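You operate a simulated robot arm through the tools that you are given. There is no shell and no other tool. Be economical: measure what you need, move in short steps, check, and stop when the job is done.

The job below is to be done with a simulated robot arm. You get a single attempt, and the scene is never put back.

JOB
Put one of the square bottles from the ledge of the wall unit on the cream bench. Take the clean filter from the ledge of the wall unit and leave it on the top of the teal mat. Put the blue cartridge marked "72" from the ledge of the wall unit on the tiled bench and the blue cartridge marked "27" on the top of the black mat. Take the beaker from the ledge of the wall unit and leave it on top of the green slide there. Take the code card and put it on top of the white box. Fetch the white carton and set it on the ledge of the wall unit. Take the short bottle and put it on the tiled bench. Fetch the purple cartridge and set it on the cream tray. Take the grey vial from the top of the island bench and leave it on the card there. Take the teal basket and leave it on the purple tray. Shut the left sink door. Any order will do. Set down upright: square bottle, clean filter, blue cartridge, beaker, white carton, short bottle, purple cartridge, grey vial, teal basket.

The check looks at the end state, three seconds after you hand in, the way a careful person would. Anything else that was tipped, shoved, dropped, spilled or broken makes it a failure.

ROBOT AND FRAMES
A 6-joint arm with a two-finger gripper on a trunk, on a base that drives. Base frame: it is fixed to the floor where the robot stands at the start and does not move with it; the origin is under the middle of the robot, x ahead of it, y to its left, z up; the surface under the hand at the start is at about z = 0.88. Readings come in m, degrees, newtons and seconds.
With the tool pointing down near the work surface it reaches from about 0.16 to 0.62 m from the robot's upright axis, wherever it stands. Its first joint turns from -166.0 to 166.0 degrees. Places, roughly: beaker [0.5, 0.75, 1]; blue cartridge [0.5, 0.25, 1]; card [-1.5, 2.25, 1]; clean filter [0.5, -0.25, 1]; code card [-1.5, 0.5, 1]; cream bench [-1.8, -0.2, 0.9]; cream tray (16x12x3 cm) [-2, -0.2, 0.9]; grey vial [-1.5, 2.5, 1]; ledge of the wall unit [0.6, -0.3, 0.9]; left sink door [0, 3.8, 0.4]; purple cartridge [-1.5, -0.25, 1]; purple tray (22x19x3 cm) [-2.3, 2.7, 0.9]; short bottle (5x5x10 cm) [-2.3, 0.2, 0.9]; slide [0.5, 0.25, 1]; square bottle (5x5x11 cm) [0.6, -0.8, 0.9]; teal basket (13x11x11 cm) [-2.2, 3.3, 0.9]; tiled bench [-4, 0.5, 0.9]; top of the black mat (20x20 cm) [-1.76, 2.14, 0.88]; top of the teal mat (22x20 cm) [-0.32, -2.08, 0.56]; white box (10x12x8 cm) [-2.2, -0.1, 0.9]; white carton [-4.25, 0.25, 1]. Payload 2.45 kg.
The tool frame sits at the grasp point between the pads (the TCP): z along the fingers, y along the line on which they close. The tips reach 0.026 m beyond it. The gripper opens to 0.096 m. The gripper's body begins 0.069 m behind the TCP.
Orientation is that of the tool frame in the base frame, as a unit quaternion [x, y, z, w]. With the fingers straight down and closing along the base's y, the tool's x points along the base's -x, its y along +y and its z along -z.

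CONTROLS
- The arm moves only by the tool step_arm. Its argument "commands" is one flat list of numbers, 7 for each row, row after row: the shift along the tool's x, y, z in m, then the turn, a rotation vector about the tool's x, y, z in degrees, then the gripper command, from -1 (shut) to 1 (fully open), values between in proportion. In form: [x, y, z, rx, ry, rz, gripper, x, y, z, rx, ry, rz, gripper, ...]. A call has 1 to 20 rows; each row is the pose to reach, as a shift and turn from the pose commanded when the call began, along the tool's axes at that moment. Each row takes 0.2 s and may step no farther than 0.05 m and 8.6 degrees from the row before; otherwise, or with a gripper value out of range, the whole call is refused. Where a pose cannot be reached the arm comes as near as it can. A force on the tool above 40 N (or 10 N above the force at the start of the call, whichever is more), or a blocked arm, ends the call early, and 0.2 s more pass. Each finger halts on what it meets, pressing with about 28 N; the grip force reading is that of the motor and also rises with nothing between the fingers. The clock runs only during rows and for 0.2 s after the last one: add rows that repeat a pose to give the fingers time. The reply holds the time, the measured pose of the TCP, the force on the tool along the base axes, the opening and the grip force, in the units named above and with some noise, with the torque about the TCP (base axes, N m) and any sound that the robot's microphone picked up, and new pictures: "show" is both (left out), scene, wrist or none.
- Cameras (640 x 400 px; columns grow to the right, rows downward): "scene" is now at [0.0338, 0.1653, 1.1458]; the picture's right is [0.07, -1.00, 0.00], its down [-0.30, -0.02, -0.95] and it looks along [0.95, 0.07, -0.30] (base axes); focal length 214 px, centre (320, 200). "wrist" rides on the gripper at [0.082, 0.003, -0.098] in the tool frame; the picture's right is [-0.04, 1.00, 0.00], its down [-0.73, -0.03, -0.68] and it looks along [-0.68, -0.03, 0.73] (tool axes); focal length 256 px, centre (320, 200). There is no depth. A picture from a camera that has moved, and an enlarged one, comes with that camera's place and axes in the base frame and with its lens.
- move_column(by): slides the trunk up (or, below 0, down) by that many m; the arm and the scene camera ride with it, the base frame stays. It gives what a move gives, with no picture.
- drive_base(legs): drives the robot by 1 to 6 legs, each [ahead, turn to the left] in m and degrees, along the robot's own axes; the way and the turn of a leg run together, so that a leg with both is an arc; at most 1.5 m and 180 degrees a leg. The arm and the cameras ride along, it lands a little off, and it stops where it bumps. It gives what a move gives, and a new picture of the scene camera.
- aim_head(pan, tilt): turns the head with the scene camera to pan (to the left, within 155 degrees either way) and tilt (down, from -29 to 69), counted from straight ahead of the robot. It gives what a move gives, and a new picture of the scene camera.
- enlarge(camera, box): a new picture of the part [left, top, right, bottom] of that camera's present view, enlarged. No time passes.
- close_job(): hands the job in; it is judged then, once.

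Work in short steps. Places have to be worked out from the pictures, the camera data and where the tool is seen: move nearer, look again, correct. Check each grasp and each placing, and mend what went wrong. You have 556 turns and 360 pictures in all, those below and enlarged ones among them. Open the gripper and draw the arm clear of the work before you hand the job in, unless the task says otherwise; then end with one line.

The tools are called after "Request:" as name(argument=value, ...) on one line, values as JSON. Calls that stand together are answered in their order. step_arm: Moves the arm, as the interface text tells. Its arguments: {"type":"object","properties":{"commands":{"type":"array","items":{"type":"number"}},"show":{"type":"string","enum":["both","scene","wrist","none"]}},"required":["commands"]} The other tools are called the same way: move_column (by) slides the trunk up or down; drive_base (legs) drives the base; aim_head (pan, tilt) turns the head that bears the scene camera; enlarge (camera, box) takes an enlarged picture of a part of a camera's view; close_job () hands the job in.

At the start:

```text
time_s: 0.0
tool_pos: [0.3411, 0.2945, 1.0004]
tcp_rot: [0.001, 1.0, -0.001, 0.0]
force: [0.2, 0.5, 0.4]
ft_torque: [0.01, 0.0, -0.02]
finger_gap: 0.0958
grasp_force: 0.1
trunk travel left (down, up): [-0.15, 0.0]
robot x, y, heading: [0.0023, -0.0005, 0.1]
head pan, tilt: [4.3, 17.6]
```

scene: 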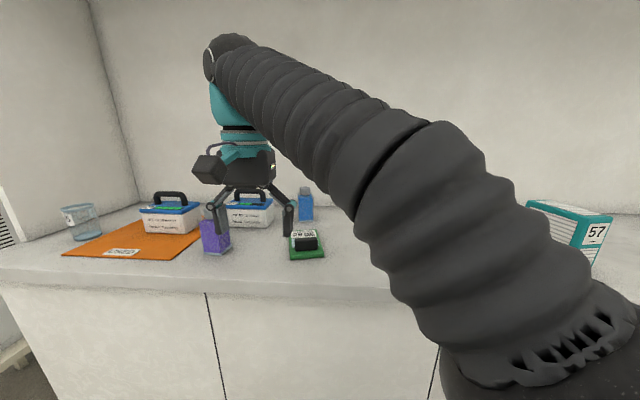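
wrist: 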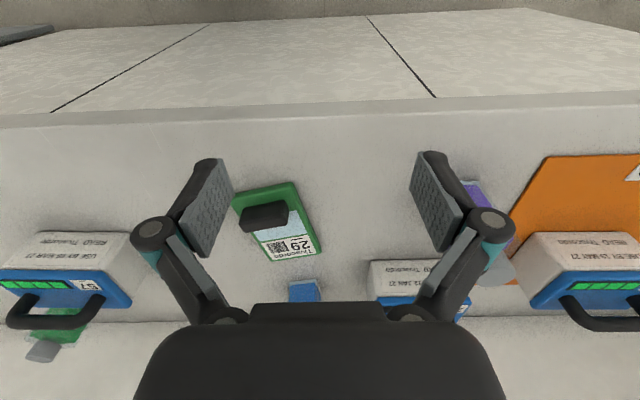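

The ledge ahead holds a beaker, cartridges (white boxes with blue caps and handles), a purple item and a green slide. I'll look around with the head before moving.

Request:
aim_head(pan=45, tilt=25)

Request:
aim_head(pan=-50, tilt=25)

Request:
aim_head(pan=-120, tilt=20)

Request:
aim_head(pan=150, tilt=15)

Request:
aim_head(pan=100, tilt=15)

```text
time_s: 1.1
tool_pos: [0.3403, 0.2925, 0.9995]
tcp_rot: [0.0, 1.0, 0.0, 0.0]
force: [1.0, -0.4, -1.2]
ft_torque: [-0.04, -0.01, 0.01]
finger_gap: 0.0961
grasp_force: 0.1
trunk travel left (down, up): [-0.15, 0.0]
robot x, y, heading: [-0.0014, 0.0011, -0.2]
head pan, tilt: [45.0, 25.0]
camera scene: at [0.0059, 0.2234, 1.1339], right [0.71, -0.71, 0.0], down [-0.3, -0.3, -0.91], along [0.64, 0.64, -0.42], focal length 214 px, centre (320, 200)
```

scene: 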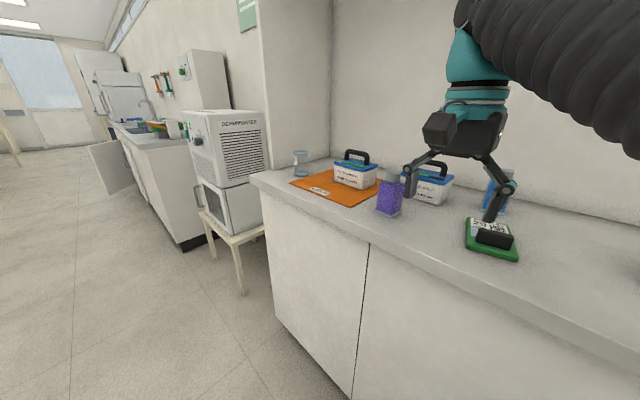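

```text
time_s: 2.8
tool_pos: [0.3404, 0.2934, 0.9992]
tcp_rot: [-0.001, 1.0, 0.0, -0.001]
force: [-0.8, 0.2, 0.1]
ft_torque: [-0.02, 0.04, 0.02]
finger_gap: 0.0962
grasp_force: 0.1
trunk travel left (down, up): [-0.15, 0.0]
robot x, y, heading: [-0.0035, 0.0009, 0.1]
head pan, tilt: [-50.0, 25.0]
camera scene: at [0.0, 0.0878, 1.1339], right [-0.77, -0.64, 0.0], down [-0.27, 0.32, -0.91], along [0.58, -0.69, -0.42], focal length 214 px, centre (320, 200)
```

scene: 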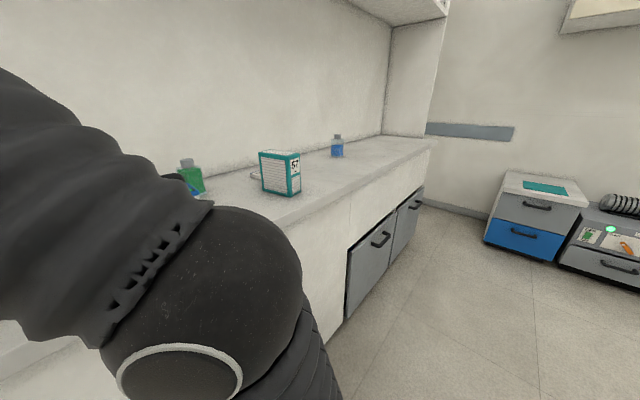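

```text
time_s: 4.2
tool_pos: [0.342, 0.293, 1.0007]
tcp_rot: [0.0, 1.0, 0.001, 0.0]
force: [-0.9, -0.1, -0.6]
ft_torque: [-0.02, 0.0, 0.02]
finger_gap: 0.096
grasp_force: 0.1
trunk travel left (down, up): [-0.15, 0.0]
robot x, y, heading: [0.0009, -0.0027, 0.2]
head pan, tilt: [-120.0, 20.0]
camera scene: at [-0.1058, 0.0777, 1.142], right [-0.87, 0.5, 0.0], down [0.17, 0.3, -0.94], along [-0.47, -0.81, -0.34], focal length 214 px, centre (320, 200)
```

scene: 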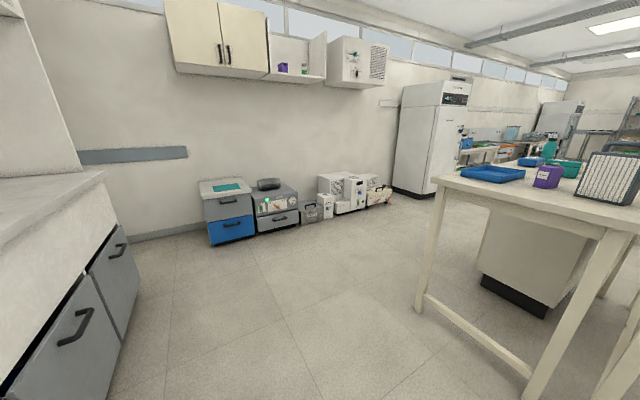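

```text
time_s: 7.9
tool_pos: [0.3418, 0.2932, 0.9997]
tcp_rot: [-0.001, 1.0, 0.0, 0.0]
force: [-0.5, 0.1, -0.1]
ft_torque: [-0.03, 0.01, 0.02]
finger_gap: 0.0961
grasp_force: 0.1
trunk travel left (down, up): [-0.15, 0.0]
robot x, y, heading: [0.0001, 0.0007, 0.2]
head pan, tilt: [150.0, 15.0]
camera scene: at [-0.1401, 0.2051, 1.1501], right [0.5, 0.87, 0.0], down [0.22, -0.13, -0.97], along [-0.84, 0.48, -0.26], focal length 214 px, centre (320, 200)
```

scene: 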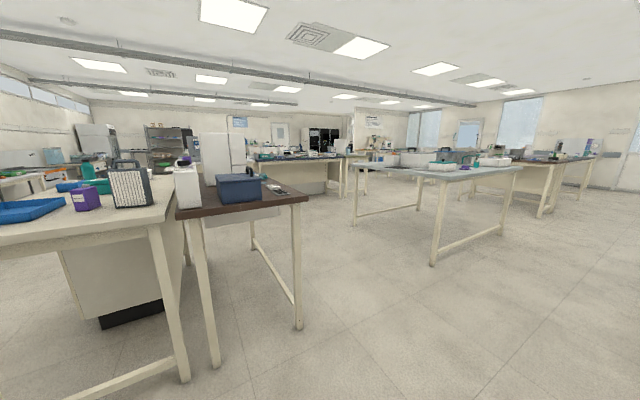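

```text
time_s: 9.1
tool_pos: [0.3407, 0.2941, 0.999]
tcp_rot: [0.0, 1.0, -0.001, 0.0]
force: [0.3, -0.7, 0.6]
ft_torque: [-0.02, 0.0, 0.01]
finger_gap: 0.0959
grasp_force: 0.0
trunk travel left (down, up): [-0.15, 0.0]
robot x, y, heading: [0.0019, 0.0009, 0.1]
head pan, tilt: [100.0, 15.0]
camera scene: at [-0.0756, 0.2503, 1.1501], right [0.98, 0.17, 0.0], down [0.05, -0.26, -0.97], along [-0.17, 0.95, -0.26], focal length 214 px, centre (320, 200)
```

scene: 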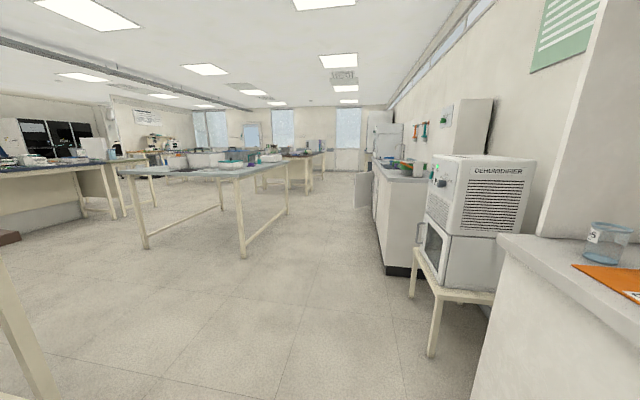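

Next I'll look closely at the ledge items from the current spot.

Request:
aim_head(pan=20, tilt=25)

Request:
enlarge(camera="scene", box=[120, 100, 440, 300])

Request:
enlarge(camera="wrist", box=[0, 150, 640, 400])

```text
time_s: 10.6
tool_pos: [0.3419, 0.2931, 1.0001]
tcp_rot: [0.0, 1.0, 0.0, 0.0]
force: [0.2, -0.7, 0.3]
ft_torque: [-0.01, 0.0, -0.04]
finger_gap: 0.0961
grasp_force: 0.0
trunk travel left (down, up): [-0.15, 0.0]
robot x, y, heading: [-0.0003, 0.001, -0.0]
head pan, tilt: [20.0, 25.0]
camera scene: at [0.0273, 0.1899, 1.1339], right [0.34, -0.94, 0.0], down [-0.4, -0.14, -0.91], along [0.85, 0.31, -0.42], focal length 214 px, centre (320, 200)
```

scene: 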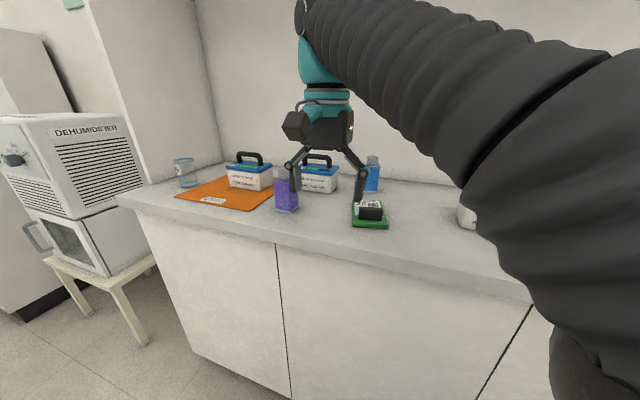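

```text
2.00 times, centred on (280, 200) of scene
camera zoom: at [0.0273, 0.1899, 1.1339], right [0.34, -0.94, 0.0], down [-0.4, -0.14, -0.91], along [0.85, 0.31, -0.42], focal length 429 px, centre (400, 200)
```

zoom: 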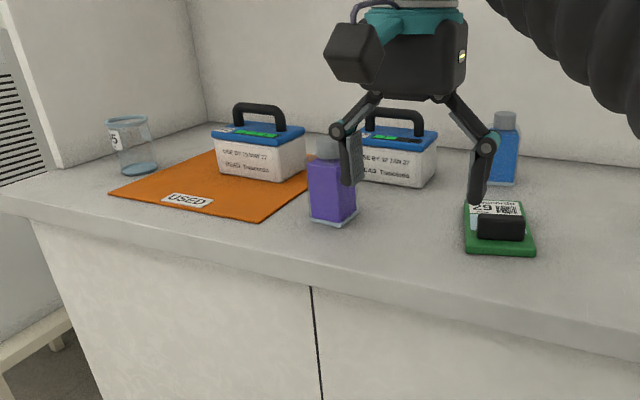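

```text
1.00 times, centred on (320, 275) of wrist (not enlarged: the box is as wide or as high as the picture)
camera zoom: at [0.2593, 0.2976, 1.0997], right [0.04, 1.0, 0.0], down [0.73, -0.03, 0.68], along [0.68, -0.03, -0.73], focal length 256 px, centre (320, 125)
```

zoom: 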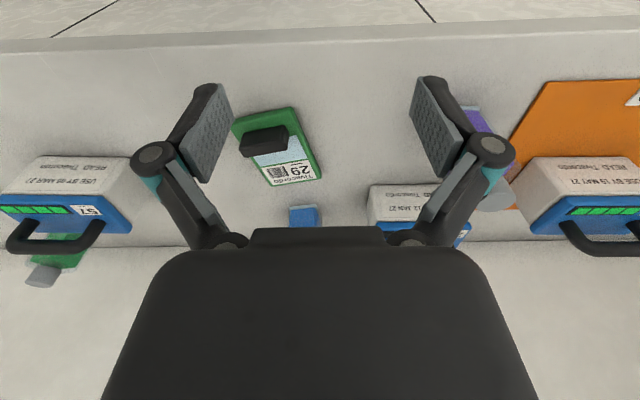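

Request:
enlarge(camera="wrist", box=[0, 220, 160, 370])

Request:
enlarge(camera="wrist", box=[360, 230, 640, 350])

Request:
enlarge(camera="wrist", box=[220, 170, 340, 270])

```text
2.67 times, centred on (80, 295) of wrist
camera zoom: at [0.2593, 0.2976, 1.0997], right [0.04, 1.0, 0.0], down [0.73, -0.03, 0.68], along [0.68, -0.03, -0.73], focal length 683 px, centre (960, -53)
```

zoom: 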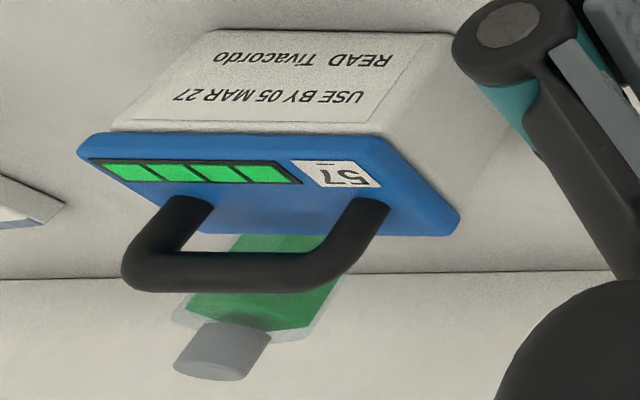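

```text
2.29 times, centred on (500, 290) of wrist
camera zoom: at [0.2593, 0.2976, 1.0997], right [0.04, 1.0, 0.0], down [0.73, -0.03, 0.68], along [0.68, -0.03, -0.73], focal length 585 px, centre (-91, -6)
```

zoom: 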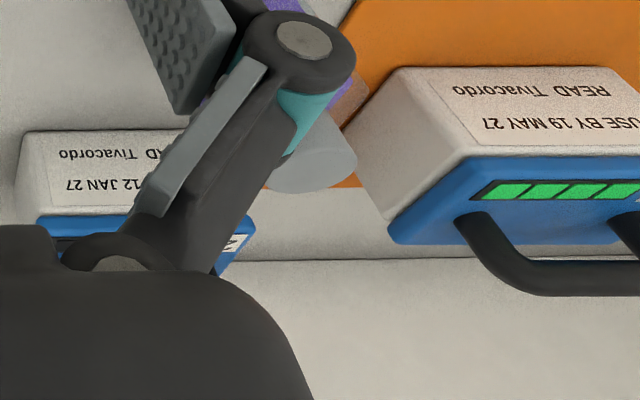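

```text
4.00 times, centred on (280, 220) of wrist
camera zoom: at [0.2593, 0.2976, 1.0997], right [0.04, 1.0, 0.0], down [0.73, -0.03, 0.68], along [0.68, -0.03, -0.73], focal length 1024 px, centre (480, 120)
```

zoom: 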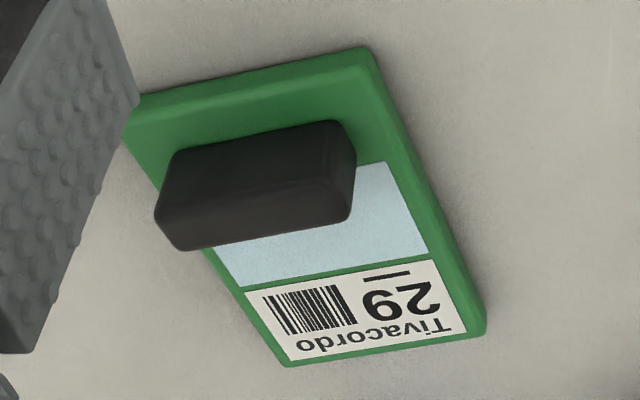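

The cartridges carry number labels I need to read cleanly, so I'll raise the arm and swing it right to clear the view.

Request:
step_arm(commands=[0, 0, -0.04, 0, 0, 0, 1, 0.02, 0, -0.08, 0, 0, 0, 1, 0.04, -0.03, -0.1, 0, 0, 0, 1, 0.04, -0.08, -0.1, 0, 0, 0, 1, 0.04, -0.13, -0.1, 0, 0, 0, 1, 0.04, -0.18, -0.1, 0, 0, 0, 1, 0.04, -0.23, -0.1, 0, 0, 0, 1, 0.04, -0.28, -0.1, 0, 0, 0, 1, 0.04, -0.33, -0.1, 0, 0, 0, 1, 0.04, -0.38, -0.1, 0, 0, 0, 1, 0.04, -0.43, -0.1, 0, 0, 0, 1, 0.04, -0.48, -0.1, 0, 0, 0, 1, 0.04, -0.53, -0.1, 0, 0, 0, 1, 0.04, -0.58, -0.1, 0, 0, 0, 1, 0.04, -0.63, -0.1, 0, 0, 0, 1], show="both")

```text
time_s: 13.8
tool_pos: [0.2899, -0.3155, 1.01]
tcp_rot: [-0.001, 1.0, -0.006, 0.004]
force: [-0.7, -0.1, 0.4]
ft_torque: [0.0, -0.03, -0.04]
finger_gap: 0.096
grasp_force: 0.0
out of reach, approached as far as the arm can: row 1, 2, 3, 4, 5, 6, 7, 8, 9, 10, 11, 12, 13, 14, 15
trunk travel left (down, up): [-0.15, 0.0]
robot x, y, heading: [0.0, -0.0001, -0.1]
head pan, tilt: [20.0, 25.0]
camera scene: at [0.0272, 0.1899, 1.1339], right [0.34, -0.94, 0.0], down [-0.4, -0.14, -0.91], along [0.85, 0.31, -0.42], focal length 214 px, centre (320, 200)
camera wrist: at [0.2076, -0.3103, 1.11], right [0.04, 1.0, -0.01], down [0.73, -0.02, 0.68], along [0.68, -0.03, -0.73], focal length 256 px, centre (320, 200)
```

scene: 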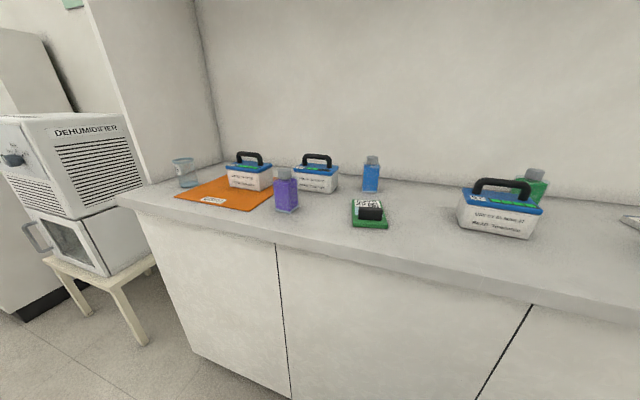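
wrist: 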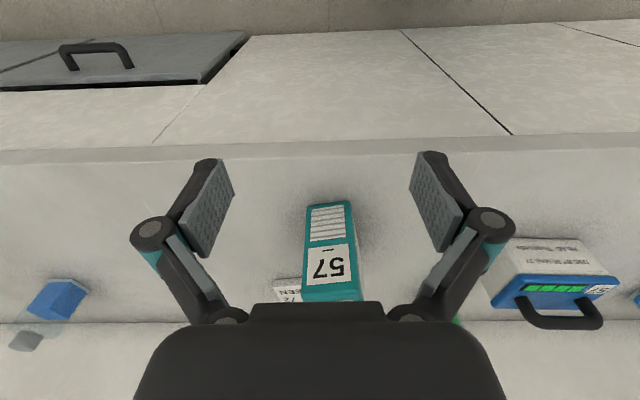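

Request:
enlarge(camera="scene", box=[160, 130, 400, 240])

Request:
enlarge(camera="wrist", box=[240, 180, 640, 340])

Request:
enlarge(camera="scene", box=[420, 150, 640, 260])

Request:
aim_head(pan=-20, tilt=25)

```text
2.67 times, centred on (280, 185) of scene
camera zoom: at [0.0272, 0.1899, 1.1339], right [0.34, -0.94, 0.0], down [-0.4, -0.14, -0.91], along [0.85, 0.31, -0.42], focal length 572 px, centre (427, 240)
```

zoom: 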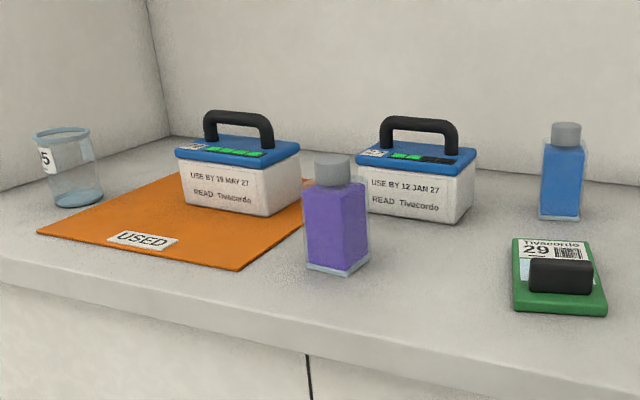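

```text
1.60 times, centred on (440, 260) of wrist
camera zoom: at [0.2076, -0.3103, 1.11], right [0.04, 1.0, -0.01], down [0.73, -0.02, 0.68], along [0.68, -0.03, -0.73], focal length 410 px, centre (128, 104)
```

zoom: 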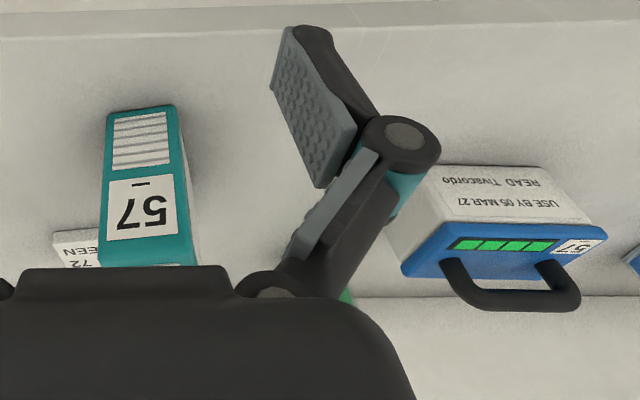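

```text
2.91 times, centred on (530, 205) of scene
camera zoom: at [0.0272, 0.1899, 1.1339], right [0.34, -0.94, 0.0], down [-0.4, -0.14, -0.91], along [0.85, 0.31, -0.42], focal length 624 px, centre (-291, 186)
```

zoom: 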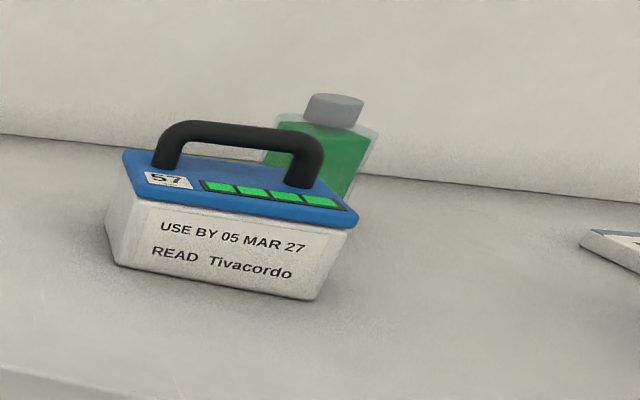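

```text
time_s: 14.9
tool_pos: [0.2904, -0.3149, 1.0102]
tcp_rot: [0.0, 1.0, -0.004, 0.004]
force: [-0.4, -0.4, -0.6]
ft_torque: [-0.01, 0.0, 0.0]
finger_gap: 0.0962
grasp_force: 0.1
trunk travel left (down, up): [-0.15, 0.0]
robot x, y, heading: [-0.0008, -0.0004, -0.2]
head pan, tilt: [-20.0, 25.0]
camera scene: at [0.0273, 0.1266, 1.134], right [-0.34, -0.94, 0.0], down [-0.4, 0.14, -0.91], along [0.85, -0.31, -0.42], focal length 214 px, centre (320, 200)
```

scene: 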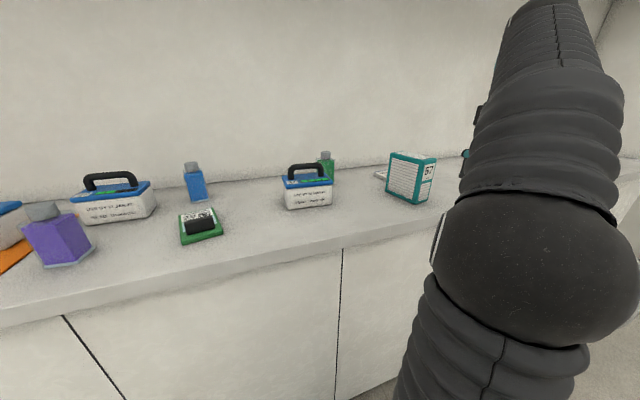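

Request:
enlarge(camera="scene", box=[360, 140, 440, 210])

Request:
step_arm(commands=[0, 0, 0, 0, 0, 0, 1, -0.03, -0.05, 0, 0, 0, 0, 1, -0.05, -0.09, 0, 0, 0, 0, 1, -0.05, -0.12, 0, 0, 0, 0, 1], show="wrist")

```text
5.71 times, centred on (400, 175) of scene
camera zoom: at [0.0273, 0.1266, 1.134], right [-0.34, -0.94, 0.0], down [-0.4, 0.14, -0.91], along [0.85, -0.31, -0.42], focal length 1226 px, centre (-137, 343)
```

zoom: 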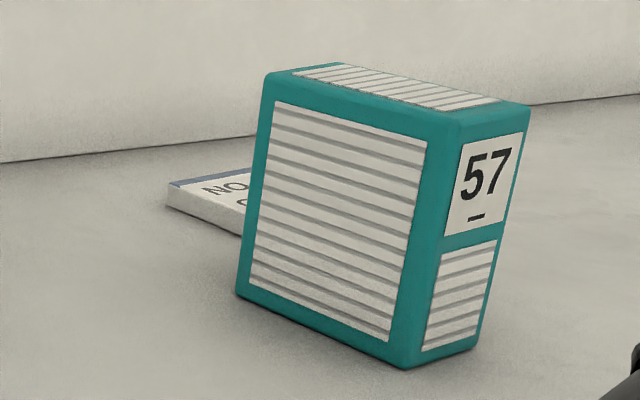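

```text
refused: row 2 steps farther than a row can; nothing moved
```

I want to read the note card behind the filter, so I'll move the wrist camera a bit right and forward.

Request:
step_arm(commands=[-0.03, -0.03, 0, 0, 0, 0, 1, -0.05, -0.07, 0, 0, 0, 0, 1, -0.07, -0.11, 0, 0, 0, 0, 1, -0.09, -0.15, 0, 0, 0, 0, 1], show="wrist")

```text
time_s: 15.9
tool_pos: [0.3651, -0.4343, 0.9622]
tcp_rot: [-0.001, 1.0, -0.003, 0.002]
force: [-0.8, 0.5, 0.5]
ft_torque: [-0.06, 0.0, 0.04]
finger_gap: 0.0957
grasp_force: 0.1
out of reach, approached as far as the arm can: row 1, 2, 3, 4
trunk travel left (down, up): [-0.15, 0.0]
robot x, y, heading: [-0.0049, 0.0022, -0.3]
head pan, tilt: [-20.0, 25.0]
camera wrist: at [0.284, -0.4303, 1.061], right [0.04, 1.0, -0.01], down [0.73, -0.03, 0.68], along [0.68, -0.03, -0.73], focal length 256 px, centre (320, 200)
```

wrist: 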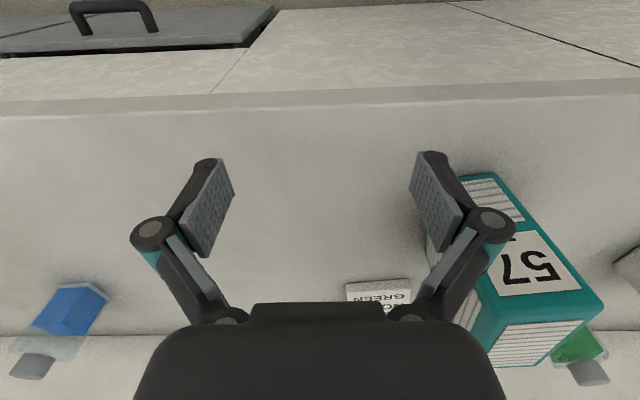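

The note is still hidden, so I'll take the filter first. It stands at about (0.48,-0.305), 5 cm thick and turned about 10°. I'll line up in front of it at mid-height.

Request:
step_arm(commands=[0.025, 0, 0, 0, 0, 0, 1, 0.025, 0.05, 0, 0, 0, -5, 1, 0.025, 0.1, 0, 0, 0, -10, 1, 0.025, 0.104, 0, 0, 0, -10, 1], show="both")

```text
time_s: 16.9
tool_pos: [0.3395, -0.3307, 0.9632]
tcp_rot: [-0.086, 0.996, 0.0, 0.0]
force: [0.2, -0.2, -0.1]
ft_torque: [0.01, 0.0, -0.01]
finger_gap: 0.0958
grasp_force: 0.0
trunk travel left (down, up): [-0.15, 0.0]
robot x, y, heading: [0.0008, 0.0027, -0.0]
head pan, tilt: [-20.0, 25.0]
camera scene: at [0.0273, 0.1265, 1.134], right [-0.34, -0.94, 0.0], down [-0.4, 0.14, -0.91], along [0.85, -0.31, -0.42], focal length 214 px, centre (320, 200)
camera wrist: at [0.2587, -0.3413, 1.0634], right [-0.13, 0.99, 0.0], down [0.73, 0.1, 0.68], along [0.67, 0.09, -0.73], focal length 256 px, centre (320, 200)
```

scene: 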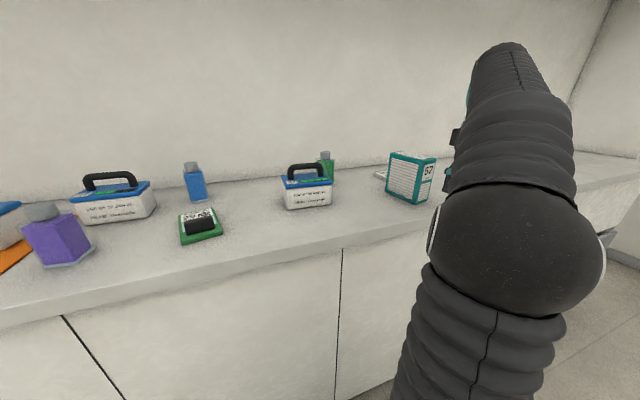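
wrist: 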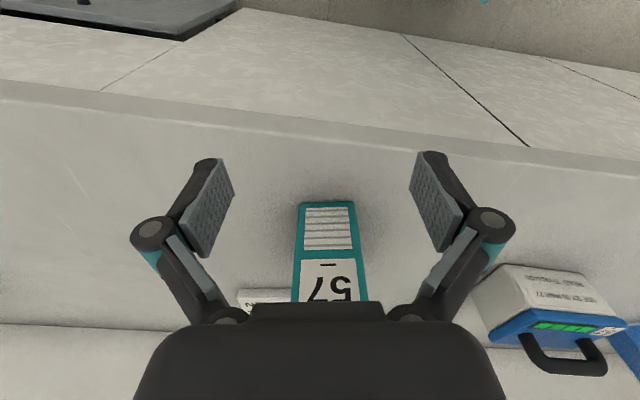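

Aligned. Advance 0.135 m along the filter's length and close.

Request:
step_arm(commands=[-0.045, 0.001, 0.005, 0, 0, 0, 1, -0.09, 0.002, 0.01, 0, 0, 0, 1, -0.132, 0.003, 0.012, 0, 0, 0, 1, -0.132, 0.003, 0.012, 0, 0, 0, 1], show="wrist")

```text
time_s: 17.9
tool_pos: [0.47, -0.3064, 0.9499]
tcp_rot: [-0.087, 0.996, 0.001, 0.0]
force: [1.0, -0.1, -0.5]
ft_torque: [-0.02, -0.01, -0.03]
finger_gap: 0.0958
grasp_force: 0.0
trunk travel left (down, up): [-0.15, 0.0]
robot x, y, heading: [-0.0001, -0.0013, -0.2]
head pan, tilt: [-20.0, 25.0]
camera wrist: at [0.3893, -0.3172, 1.0497], right [-0.13, 0.99, 0.0], down [0.73, 0.1, 0.68], along [0.67, 0.09, -0.73], focal length 256 px, centre (320, 200)
```

wrist: 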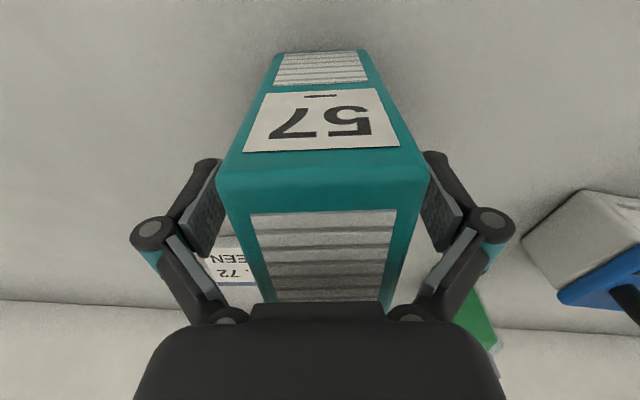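

Well straddled. Close, then lift slightly.

Request:
step_arm(commands=[0, 0, 0, 0, 0, 0, -1, 0, 0, 0, 0, 0, 0, -1, 0, 0, 0, 0, 0, 0, -1, 0, 0, 0, 0, 0, 0, -1], show="none")

Request:
step_arm(commands=[0.02, 0, -0.01, 0, 0, 0, -1, 0.05, 0, -0.03, 0, 0, 0, -1, 0.09, 0, -0.05, 0, 0, 0, -1, 0.13, 0, -0.055, 0, 0, 0, -1, 0.17, 0, -0.055, 0, 0, 0, -1], show="both")

```text
time_s: 18.9
tool_pos: [0.4703, -0.3077, 0.9505]
tcp_rot: [-0.087, 0.996, 0.0, 0.002]
force: [4.0, -0.4, 11.7]
ft_torque: [0.03, 0.18, 0.0]
finger_gap: 0.0593
grasp_force: 28.3
trunk travel left (down, up): [-0.15, 0.0]
robot x, y, heading: [-0.0024, -0.0, -0.0]
head pan, tilt: [-20.0, 25.0]
```

```text
time_s: 20.1
tool_pos: [0.3003, -0.3336, 1.002]
tcp_rot: [-0.087, 0.996, 0.001, 0.0]
force: [0.7, -0.3, -3.1]
ft_torque: [-0.02, 0.08, 0.02]
finger_gap: 0.058
grasp_force: 28.3
out of reach, approached as far as the arm can: row 3, 4
trunk travel left (down, up): [-0.15, 0.0]
robot x, y, heading: [0.0057, -0.0018, -0.1]
head pan, tilt: [-20.0, 25.0]
camera scene: at [0.0277, 0.1265, 1.1339], right [-0.34, -0.94, 0.0], down [-0.4, 0.14, -0.91], along [0.85, -0.31, -0.42], focal length 214 px, centre (320, 200)
camera wrist: at [0.2194, -0.344, 1.1025], right [-0.13, 0.99, 0.0], down [0.73, 0.1, 0.68], along [0.67, 0.09, -0.73], focal length 256 px, centre (320, 200)
```

scene: 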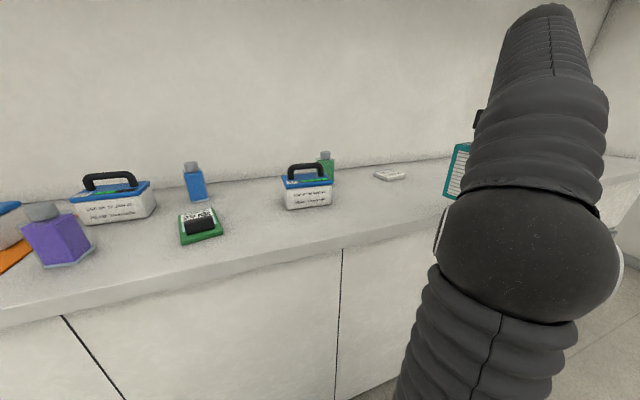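
wrist: 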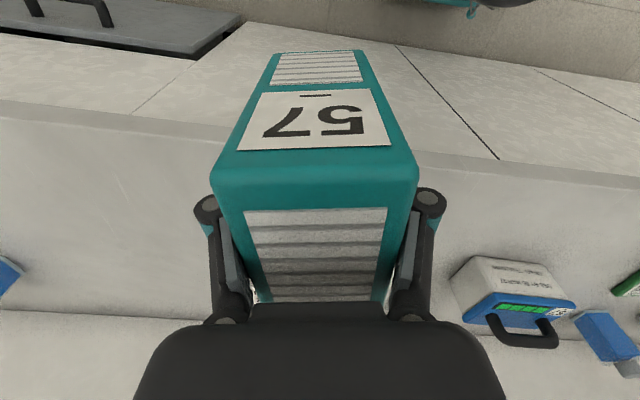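

Filter held, bottom 7 cm below the TCP. Read the note.

Request:
enlarge(camera="scene", box=[365, 160, 415, 190])

Request:
enlarge(camera="scene", box=[70, 160, 160, 230])

```text
12.80 times, centred on (390, 175) of scene
camera zoom: at [0.0277, 0.1265, 1.1339], right [-0.34, -0.94, 0.0], down [-0.4, 0.14, -0.91], along [0.85, -0.31, -0.42], focal length 2745 px, centre (-576, 520)
```

zoom: 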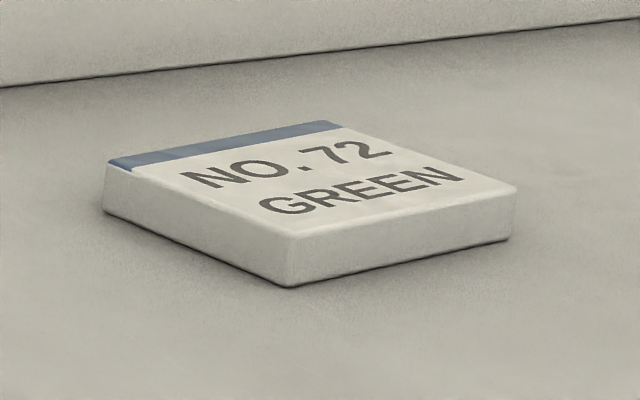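

```text
5.71 times, centred on (115, 195) of scene
camera zoom: at [0.0277, 0.1265, 1.1339], right [-0.34, -0.94, 0.0], down [-0.4, 0.14, -0.91], along [0.85, -0.31, -0.42], focal length 1226 px, centre (1491, 229)
```

zoom: 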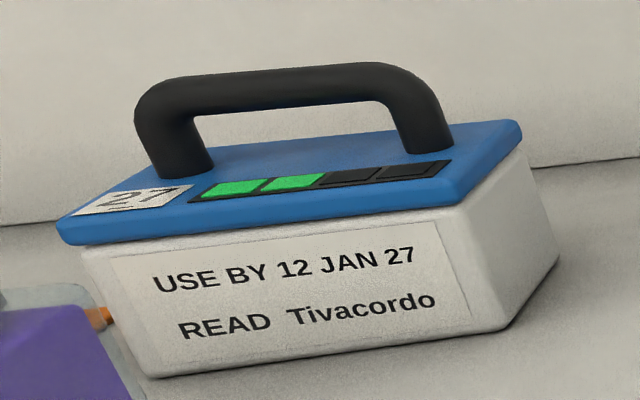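

The note is just a distractor card, and the middle cartridge is "27". I'll tuck the filter in front of the robot, then drive toward the teal mat.

Request:
step_arm(commands=[0.03, 0.03, 0, 0, 0, 0, -1, 0.03, 0.08, 0, 0, 0, 0, -1, 0.025, 0.13, 0, 0, 0, 0, -1, 0.02, 0.18, 0, 0, 0, 0, -1, 0.015, 0.226, 0, 0, 0, 0, -1, 0.005, 0.27, 0, 0, 0, 0, -1], show="none")

Request:
aim_head(pan=0, tilt=30)

Request:
drive_base(legs=[[0, -101.7], [1.1, 0]])

```text
refused: row 3 steps farther than a row can; nothing moved
```

```text
time_s: 20.9
tool_pos: [0.3007, -0.3324, 1.0026]
tcp_rot: [-0.086, 0.996, 0.0, 0.0]
force: [-1.1, 0.1, -1.7]
ft_torque: [0.01, -0.02, 0.01]
finger_gap: 0.0578
grasp_force: 27.8
trunk travel left (down, up): [-0.15, 0.0]
robot x, y, heading: [0.0013, -0.0028, 0.1]
head pan, tilt: [0.0, 30.0]
camera scene: at [0.0312, 0.1579, 1.126], right [0.0, -1.0, 0.0], down [-0.5, 0.0, -0.87], along [0.87, 0.0, -0.5], focal length 214 px, centre (320, 200)
```

scene: 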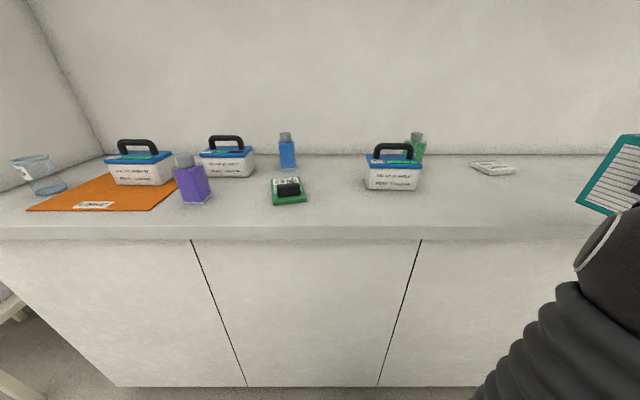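

```text
time_s: 30.7
tool_pos: [-0.6055, -1.2743, 1.0027]
tcp_rot: [0.72, 0.694, 0.0, 0.0]
force: [0.7, 0.0, -2.4]
ft_torque: [0.03, 0.01, -0.03]
finger_gap: 0.0551
grasp_force: 27.8
trunk travel left (down, up): [-0.15, 0.0]
robot x, y, heading: [-0.2167, -1.0456, -102.5]
head pan, tilt: [0.0, 30.0]
camera scene: at [-0.0688, -1.1121, 1.126], right [-0.98, 0.21, 0.0], down [0.1, 0.49, -0.87], along [-0.18, -0.85, -0.5], focal length 214 px, centre (320, 200)
```

scene: 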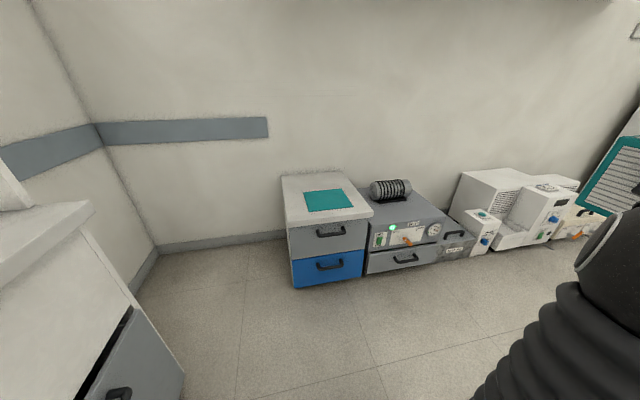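

Filter carried OK. Drive on 0.5 m and face the unit squarely.

Request:
drive_base(legs=[[0.5, 0], [0, 12.5]])

Request:
enlarge(camera="wrist", box=[0, 0, 640, 400])

```text
time_s: 34.4
tool_pos: [-0.6544, -1.8357, 1.0027]
tcp_rot: [0.643, 0.766, 0.0, 0.001]
force: [0.3, -0.1, -1.3]
ft_torque: [0.04, 0.02, 0.02]
finger_gap: 0.0548
grasp_force: 27.9
trunk travel left (down, up): [-0.15, 0.0]
robot x, y, heading: [-0.319, -1.5314, -90.0]
head pan, tilt: [0.0, 30.0]
camera scene: at [-0.1636, -1.5633, 1.126], right [-1.0, 0.0, 0.0], down [0.0, 0.5, -0.87], along [0.0, -0.87, -0.5], focal length 214 px, centre (320, 200)
```

scene: 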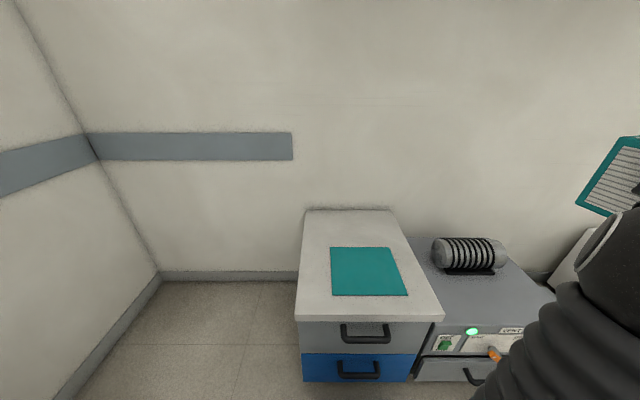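

```text
1.00 times, centred on (320, 200) of wrist (not enlarged: the box is as wide or as high as the picture)
camera zoom: at [-0.6659, -1.7536, 1.1027], right [0.99, 0.14, 0.0], down [0.1, -0.73, 0.68], along [0.09, -0.67, -0.73], focal length 256 px, centre (320, 200)
```

zoom: 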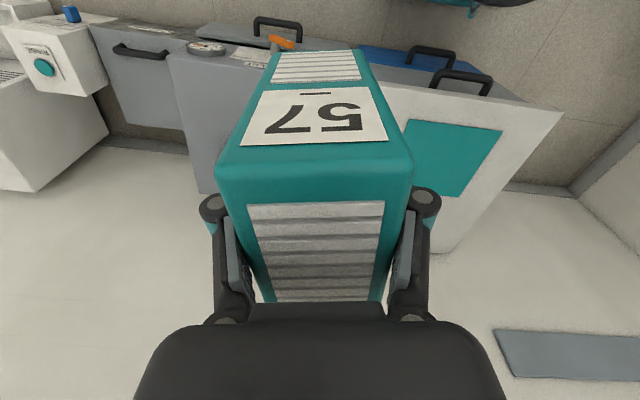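

Grip is good. Mat centre measures (-0.32,-2.07). Lower the trunk, then move over the mat.

Request:
move_column(by=-0.15)

Request:
step_arm(commands=[-0.032, 0.032, 0, 0, 0, 0, -1, -0.064, 0.064, 0, 0, 0, 0, -1, -0.096, 0.096, 0, 0, 0, 0, -1, -0.128, 0.128, 0, 0, 0, 0, -1, -0.16, 0.16, 0, 0, 0, 0, -1, -0.192, 0.192, 0, 0, 0, 0, -1, -0.224, 0.224, 0, 0, 0, 0, -1, -0.256, 0.256, 0, 0, 0, 0, -1, -0.286, 0.287, 0, 0, 0, 0, -1], show="both")

```text
time_s: 36.2
tool_pos: [-0.6542, -1.8353, 0.8529]
tcp_rot: [0.642, 0.766, 0.0, 0.0]
force: [-0.4, 0.1, -0.7]
ft_torque: [0.02, -0.01, 0.02]
finger_gap: 0.0549
grasp_force: 28.3
trunk travel left (down, up): [0.0, 0.15]
robot x, y, heading: [-0.3231, -1.5344, -90.2]
head pan, tilt: [0.0, 30.0]
```

```text
time_s: 38.2
tool_pos: [-0.3186, -2.0611, 0.8385]
tcp_rot: [0.642, 0.767, -0.003, 0.001]
force: [-1.0, 0.1, -0.8]
ft_torque: [0.01, 0.04, 0.0]
finger_gap: 0.055
grasp_force: 27.9
out of reach, approached as far as the arm can: row 8, 9
trunk travel left (down, up): [0.0, 0.15]
robot x, y, heading: [-0.3194, -1.5306, -89.8]
head pan, tilt: [0.0, 30.0]
camera scene: at [-0.1635, -1.5631, 0.976], right [-1.0, 0.0, 0.0], down [0.0, 0.5, -0.87], along [0.0, -0.87, -0.5], focal length 214 px, centre (320, 200)
camera wrist: at [-0.3293, -1.9784, 0.9392], right [0.99, 0.14, 0.0], down [0.1, -0.72, 0.68], along [0.09, -0.68, -0.73], focal length 256 px, centre (320, 200)
```

scene: 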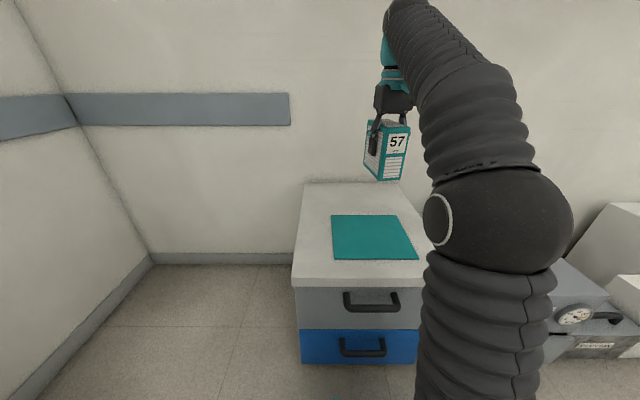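
wrist: 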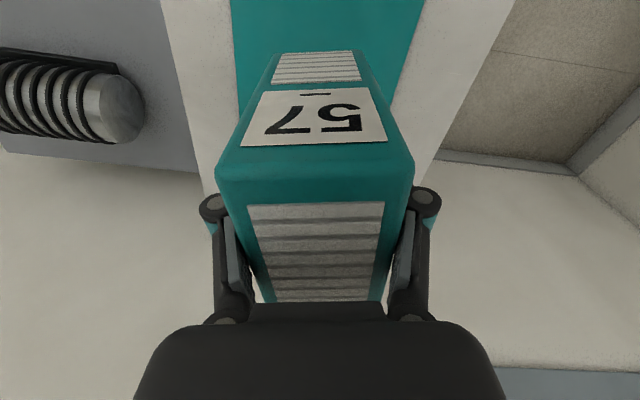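

Above the mat. Descend to just above contact.

Request:
step_arm(commands=[0, 0, 0.045, 0, 0, 0, -1, 0, 0, 0.09, 0, 0, 0, -1, 0, 0, 0.135, 0, 0, 0, -1, 0, 0, 0.175, 0, 0, 0, -1, 0, 0, 0.195, 0, 0, 0, -1], show="both")

```text
time_s: 39.4
tool_pos: [-0.3209, -2.0622, 0.6451]
tcp_rot: [0.642, 0.767, 0.001, 0.0]
force: [-0.1, 0.0, -2.2]
ft_torque: [0.03, 0.01, -0.02]
finger_gap: 0.0547
grasp_force: 28.0
trunk travel left (down, up): [0.0, 0.15]
robot x, y, heading: [-0.3228, -1.5326, -89.9]
head pan, tilt: [0.0, 30.0]
camera scene: at [-0.1634, -1.5633, 0.976], right [-1.0, 0.0, 0.0], down [0.0, 0.5, -0.87], along [0.0, -0.87, -0.5], focal length 214 px, centre (320, 200)
camera wrist: at [-0.332, -1.9805, 0.7454], right [0.99, 0.14, 0.0], down [0.1, -0.73, 0.68], along [0.09, -0.67, -0.73], focal length 256 px, centre (320, 200)
```

scene: 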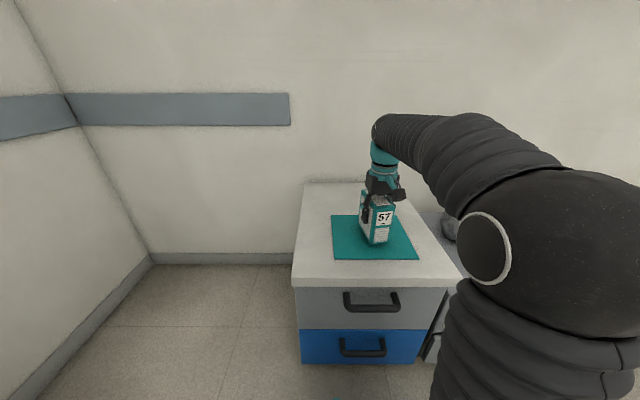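
wrist: 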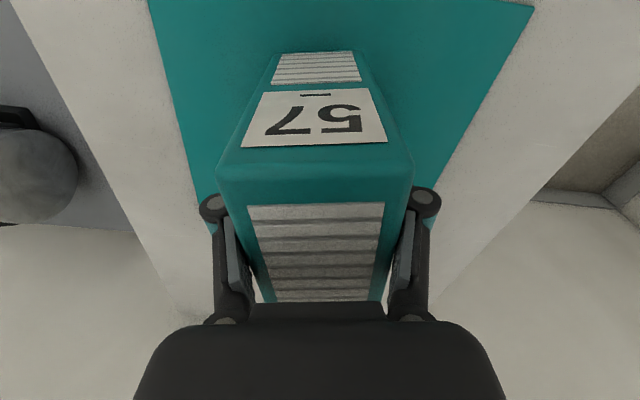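

Lower in small rows until contact is felt.

Request:
step_arm(commands=[0, 0, 0.003, 0, 0, 0, -1, 0, 0, 0.006, 0, 0, 0, -1, 0, 0, 0.009, 0, 0, 0, -1, 0, 0, 0.012, 0, 0, 0, -1, 0, 0, 0.014, 0, 0, 0, -1], show="none")

```text
time_s: 40.6
tool_pos: [-0.3214, -2.06, 0.6317]
tcp_rot: [0.643, 0.766, 0.0, 0.0]
force: [0.4, -0.4, -1.4]
ft_torque: [0.02, 0.02, 0.01]
finger_gap: 0.0548
grasp_force: 28.3
trunk travel left (down, up): [0.0, 0.15]
robot x, y, heading: [-0.3244, -1.532, -89.8]
head pan, tilt: [0.0, 30.0]
```

Request:
step_arm(commands=[0, 0, 0.002, 0, 0, 0, -1, 0, 0, 0.004, 0, 0, 0, -1, 0, 0, 0.006, 0, 0, 0, -1], show="wrist")

```text
time_s: 41.4
tool_pos: [-0.3214, -2.0605, 0.6292]
tcp_rot: [0.642, 0.767, -0.003, 0.002]
force: [2.0, -2.1, 34.6]
ft_torque: [1.38, -0.01, 0.0]
finger_gap: 0.0548
grasp_force: 27.9
trunk travel left (down, up): [0.0, 0.15]
robot x, y, heading: [-0.3207, -1.5351, -89.9]
head pan, tilt: [0.0, 30.0]
camera wrist: at [-0.3328, -1.9791, 0.7279], right [0.99, 0.14, 0.0], down [0.1, -0.72, 0.68], along [0.09, -0.68, -0.73], focal length 256 px, centre (320, 200)
```

wrist: 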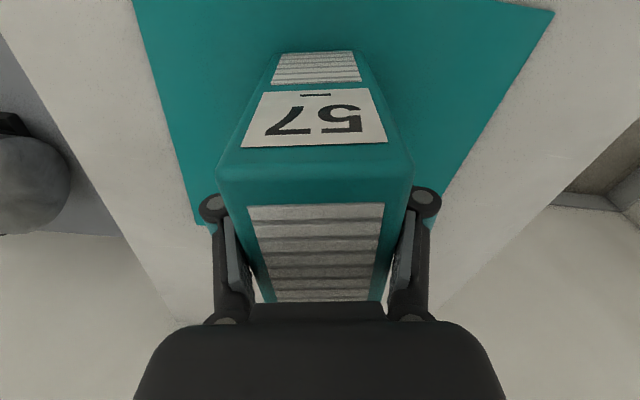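

Contact at 0.629. Relax 3 mm, open, and rise.

Request:
step_arm(commands=[0, 0, -0.004, 0, 0, 0, -1, 0, 0, -0.004, 0, 0, 0, 0.2, 0, 0, -0.004, 0, 0, 0, 1, 0, 0, -0.004, 0, 0, 0, 1, 0, 0, -0.05, 0, 0, 0, 1, 0, 0, -0.1, 0, 0, 0, 1, 0, 0, -0.15, 0, 0, 0, 1, 0.04, 0, -0.18, 0, 0, 0, 1, 0.08, 0, -0.2, 0, 0, 0, 1], show="both")

```text
time_s: 43.4
tool_pos: [-0.3369, -1.9861, 0.8234]
tcp_rot: [0.642, 0.767, 0.0, 0.0]
force: [-1.0, 0.5, 0.8]
ft_torque: [0.05, -0.03, -0.03]
finger_gap: 0.0961
grasp_force: 0.0
trunk travel left (down, up): [0.0, 0.15]
robot x, y, heading: [-0.3215, -1.5332, -89.9]
head pan, tilt: [0.0, 30.0]
camera scene: at [-0.1634, -1.5636, 0.9759], right [-1.0, 0.0, 0.0], down [0.0, 0.5, -0.87], along [0.0, -0.87, -0.5], focal length 214 px, centre (320, 200)
camera wrist: at [-0.3473, -1.9047, 0.9239], right [0.99, 0.14, 0.0], down [0.1, -0.73, 0.68], along [0.09, -0.67, -0.73], focal length 256 px, centre (320, 200)
```

scene: 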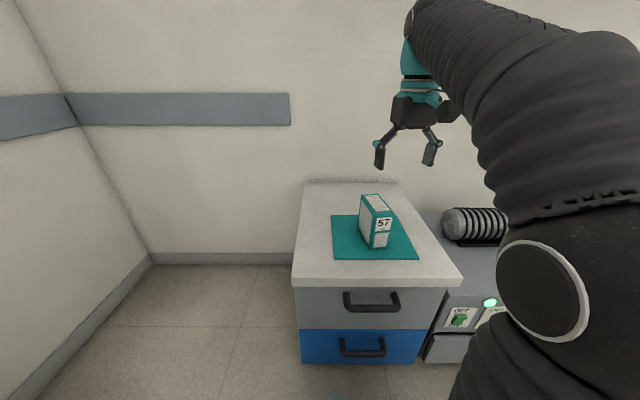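
wrist: 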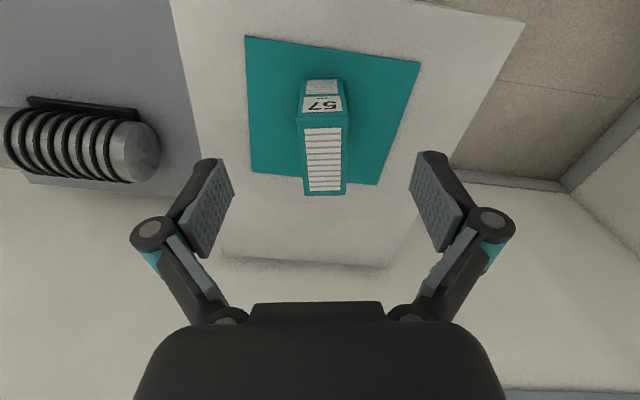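

Filter stands in the middle of the mat. Retract the arm, raise the trunk, and drive back to the ledge, left part.

Request:
step_arm(commands=[0.05, 0, 0, 0, 0, 0, 1, 0.1, 0.0, 0, 0, 0, 0, 1, 0.15, 0.02, 0, 0, 0, 0, 1, 0.17, 0.03, 0, 0, 0, 0, 1], show="none")

Request:
move_column(by=0.15)

Request:
drive_base(legs=[[0, 172.0], [1.0, 0], [0.85, 0], [0, -82]])

```text
refused: row 3 steps farther than a row can; nothing moved
```

```text
time_s: 45.1
tool_pos: [-0.3352, -1.9872, 0.9741]
tcp_rot: [0.643, 0.766, 0.0, -0.001]
force: [-0.4, 0.8, 0.3]
ft_torque: [0.0, -0.03, -0.01]
finger_gap: 0.0964
grasp_force: 0.0
trunk travel left (down, up): [-0.15, 0.0]
robot x, y, heading: [-0.3226, -1.5368, -89.9]
head pan, tilt: [0.0, 30.0]
```

```text
time_s: 64.9
tool_pos: [0.5032, 0.2328, 0.9747]
tcp_rot: [-0.051, 0.999, 0.0, 0.0]
force: [-0.8, 3.0, 7.6]
ft_torque: [0.35, 0.07, 0.01]
finger_gap: 0.0962
grasp_force: 0.0
trunk travel left (down, up): [-0.15, 0.0]
robot x, y, heading: [0.0558, 0.279, -4.2]
head pan, tilt: [0.0, 30.0]
camera scene: at [0.095, 0.4356, 1.1259], right [-0.07, -1.0, 0.0], down [-0.5, 0.04, -0.87], along [0.86, -0.06, -0.5], focal length 214 px, centre (320, 200)
```

scene: 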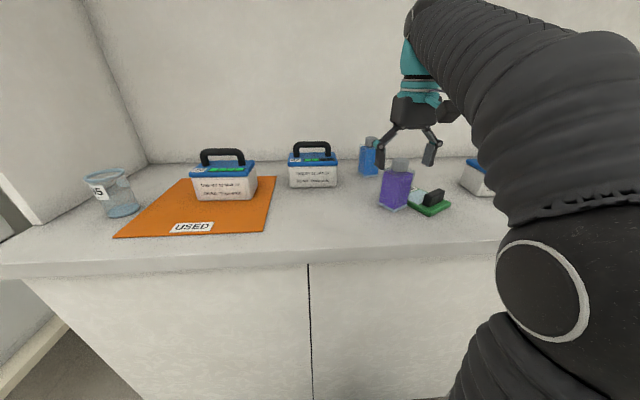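

The refused retraction meant the arm swept over the ledge and touched the purple bottle. I need to look before moving.

Request:
enlarge(camera="wrist", box=[0, 0, 640, 400])

Request:
enlarge(camera="scene", box=[340, 120, 500, 230])

```text
1.00 times, centred on (320, 200) of wrist (not enlarged: the box is as wide or as high as the picture)
camera zoom: at [0.421, 0.2283, 1.074], right [-0.06, 1.0, 0.0], down [0.73, 0.05, 0.68], along [0.68, 0.04, -0.73], focal length 256 px, centre (320, 200)
```

zoom: 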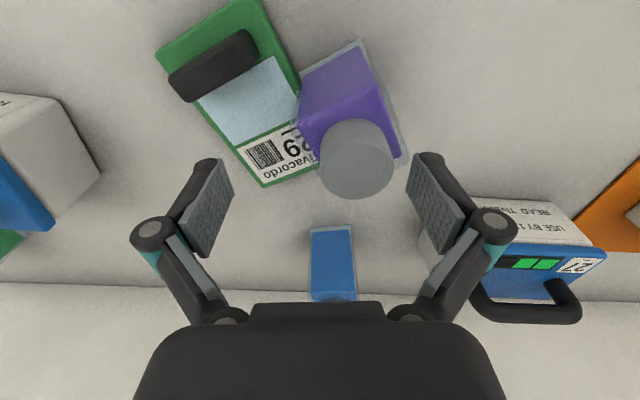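

```text
3.64 times, centred on (420, 175) of scene
camera zoom: at [0.095, 0.4356, 1.1259], right [-0.07, -1.0, 0.0], down [-0.5, 0.04, -0.87], along [0.86, -0.06, -0.5], focal length 780 px, centre (-44, 291)
```

zoom: 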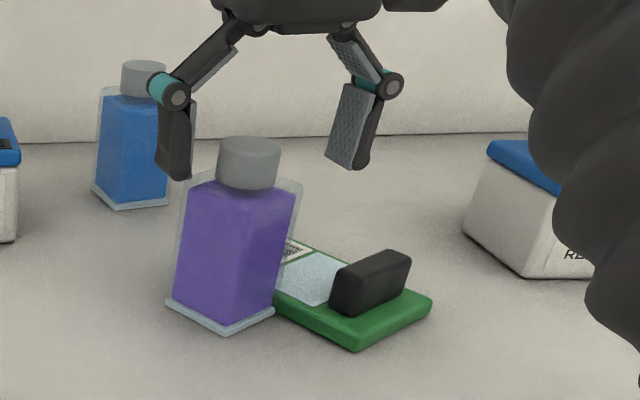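

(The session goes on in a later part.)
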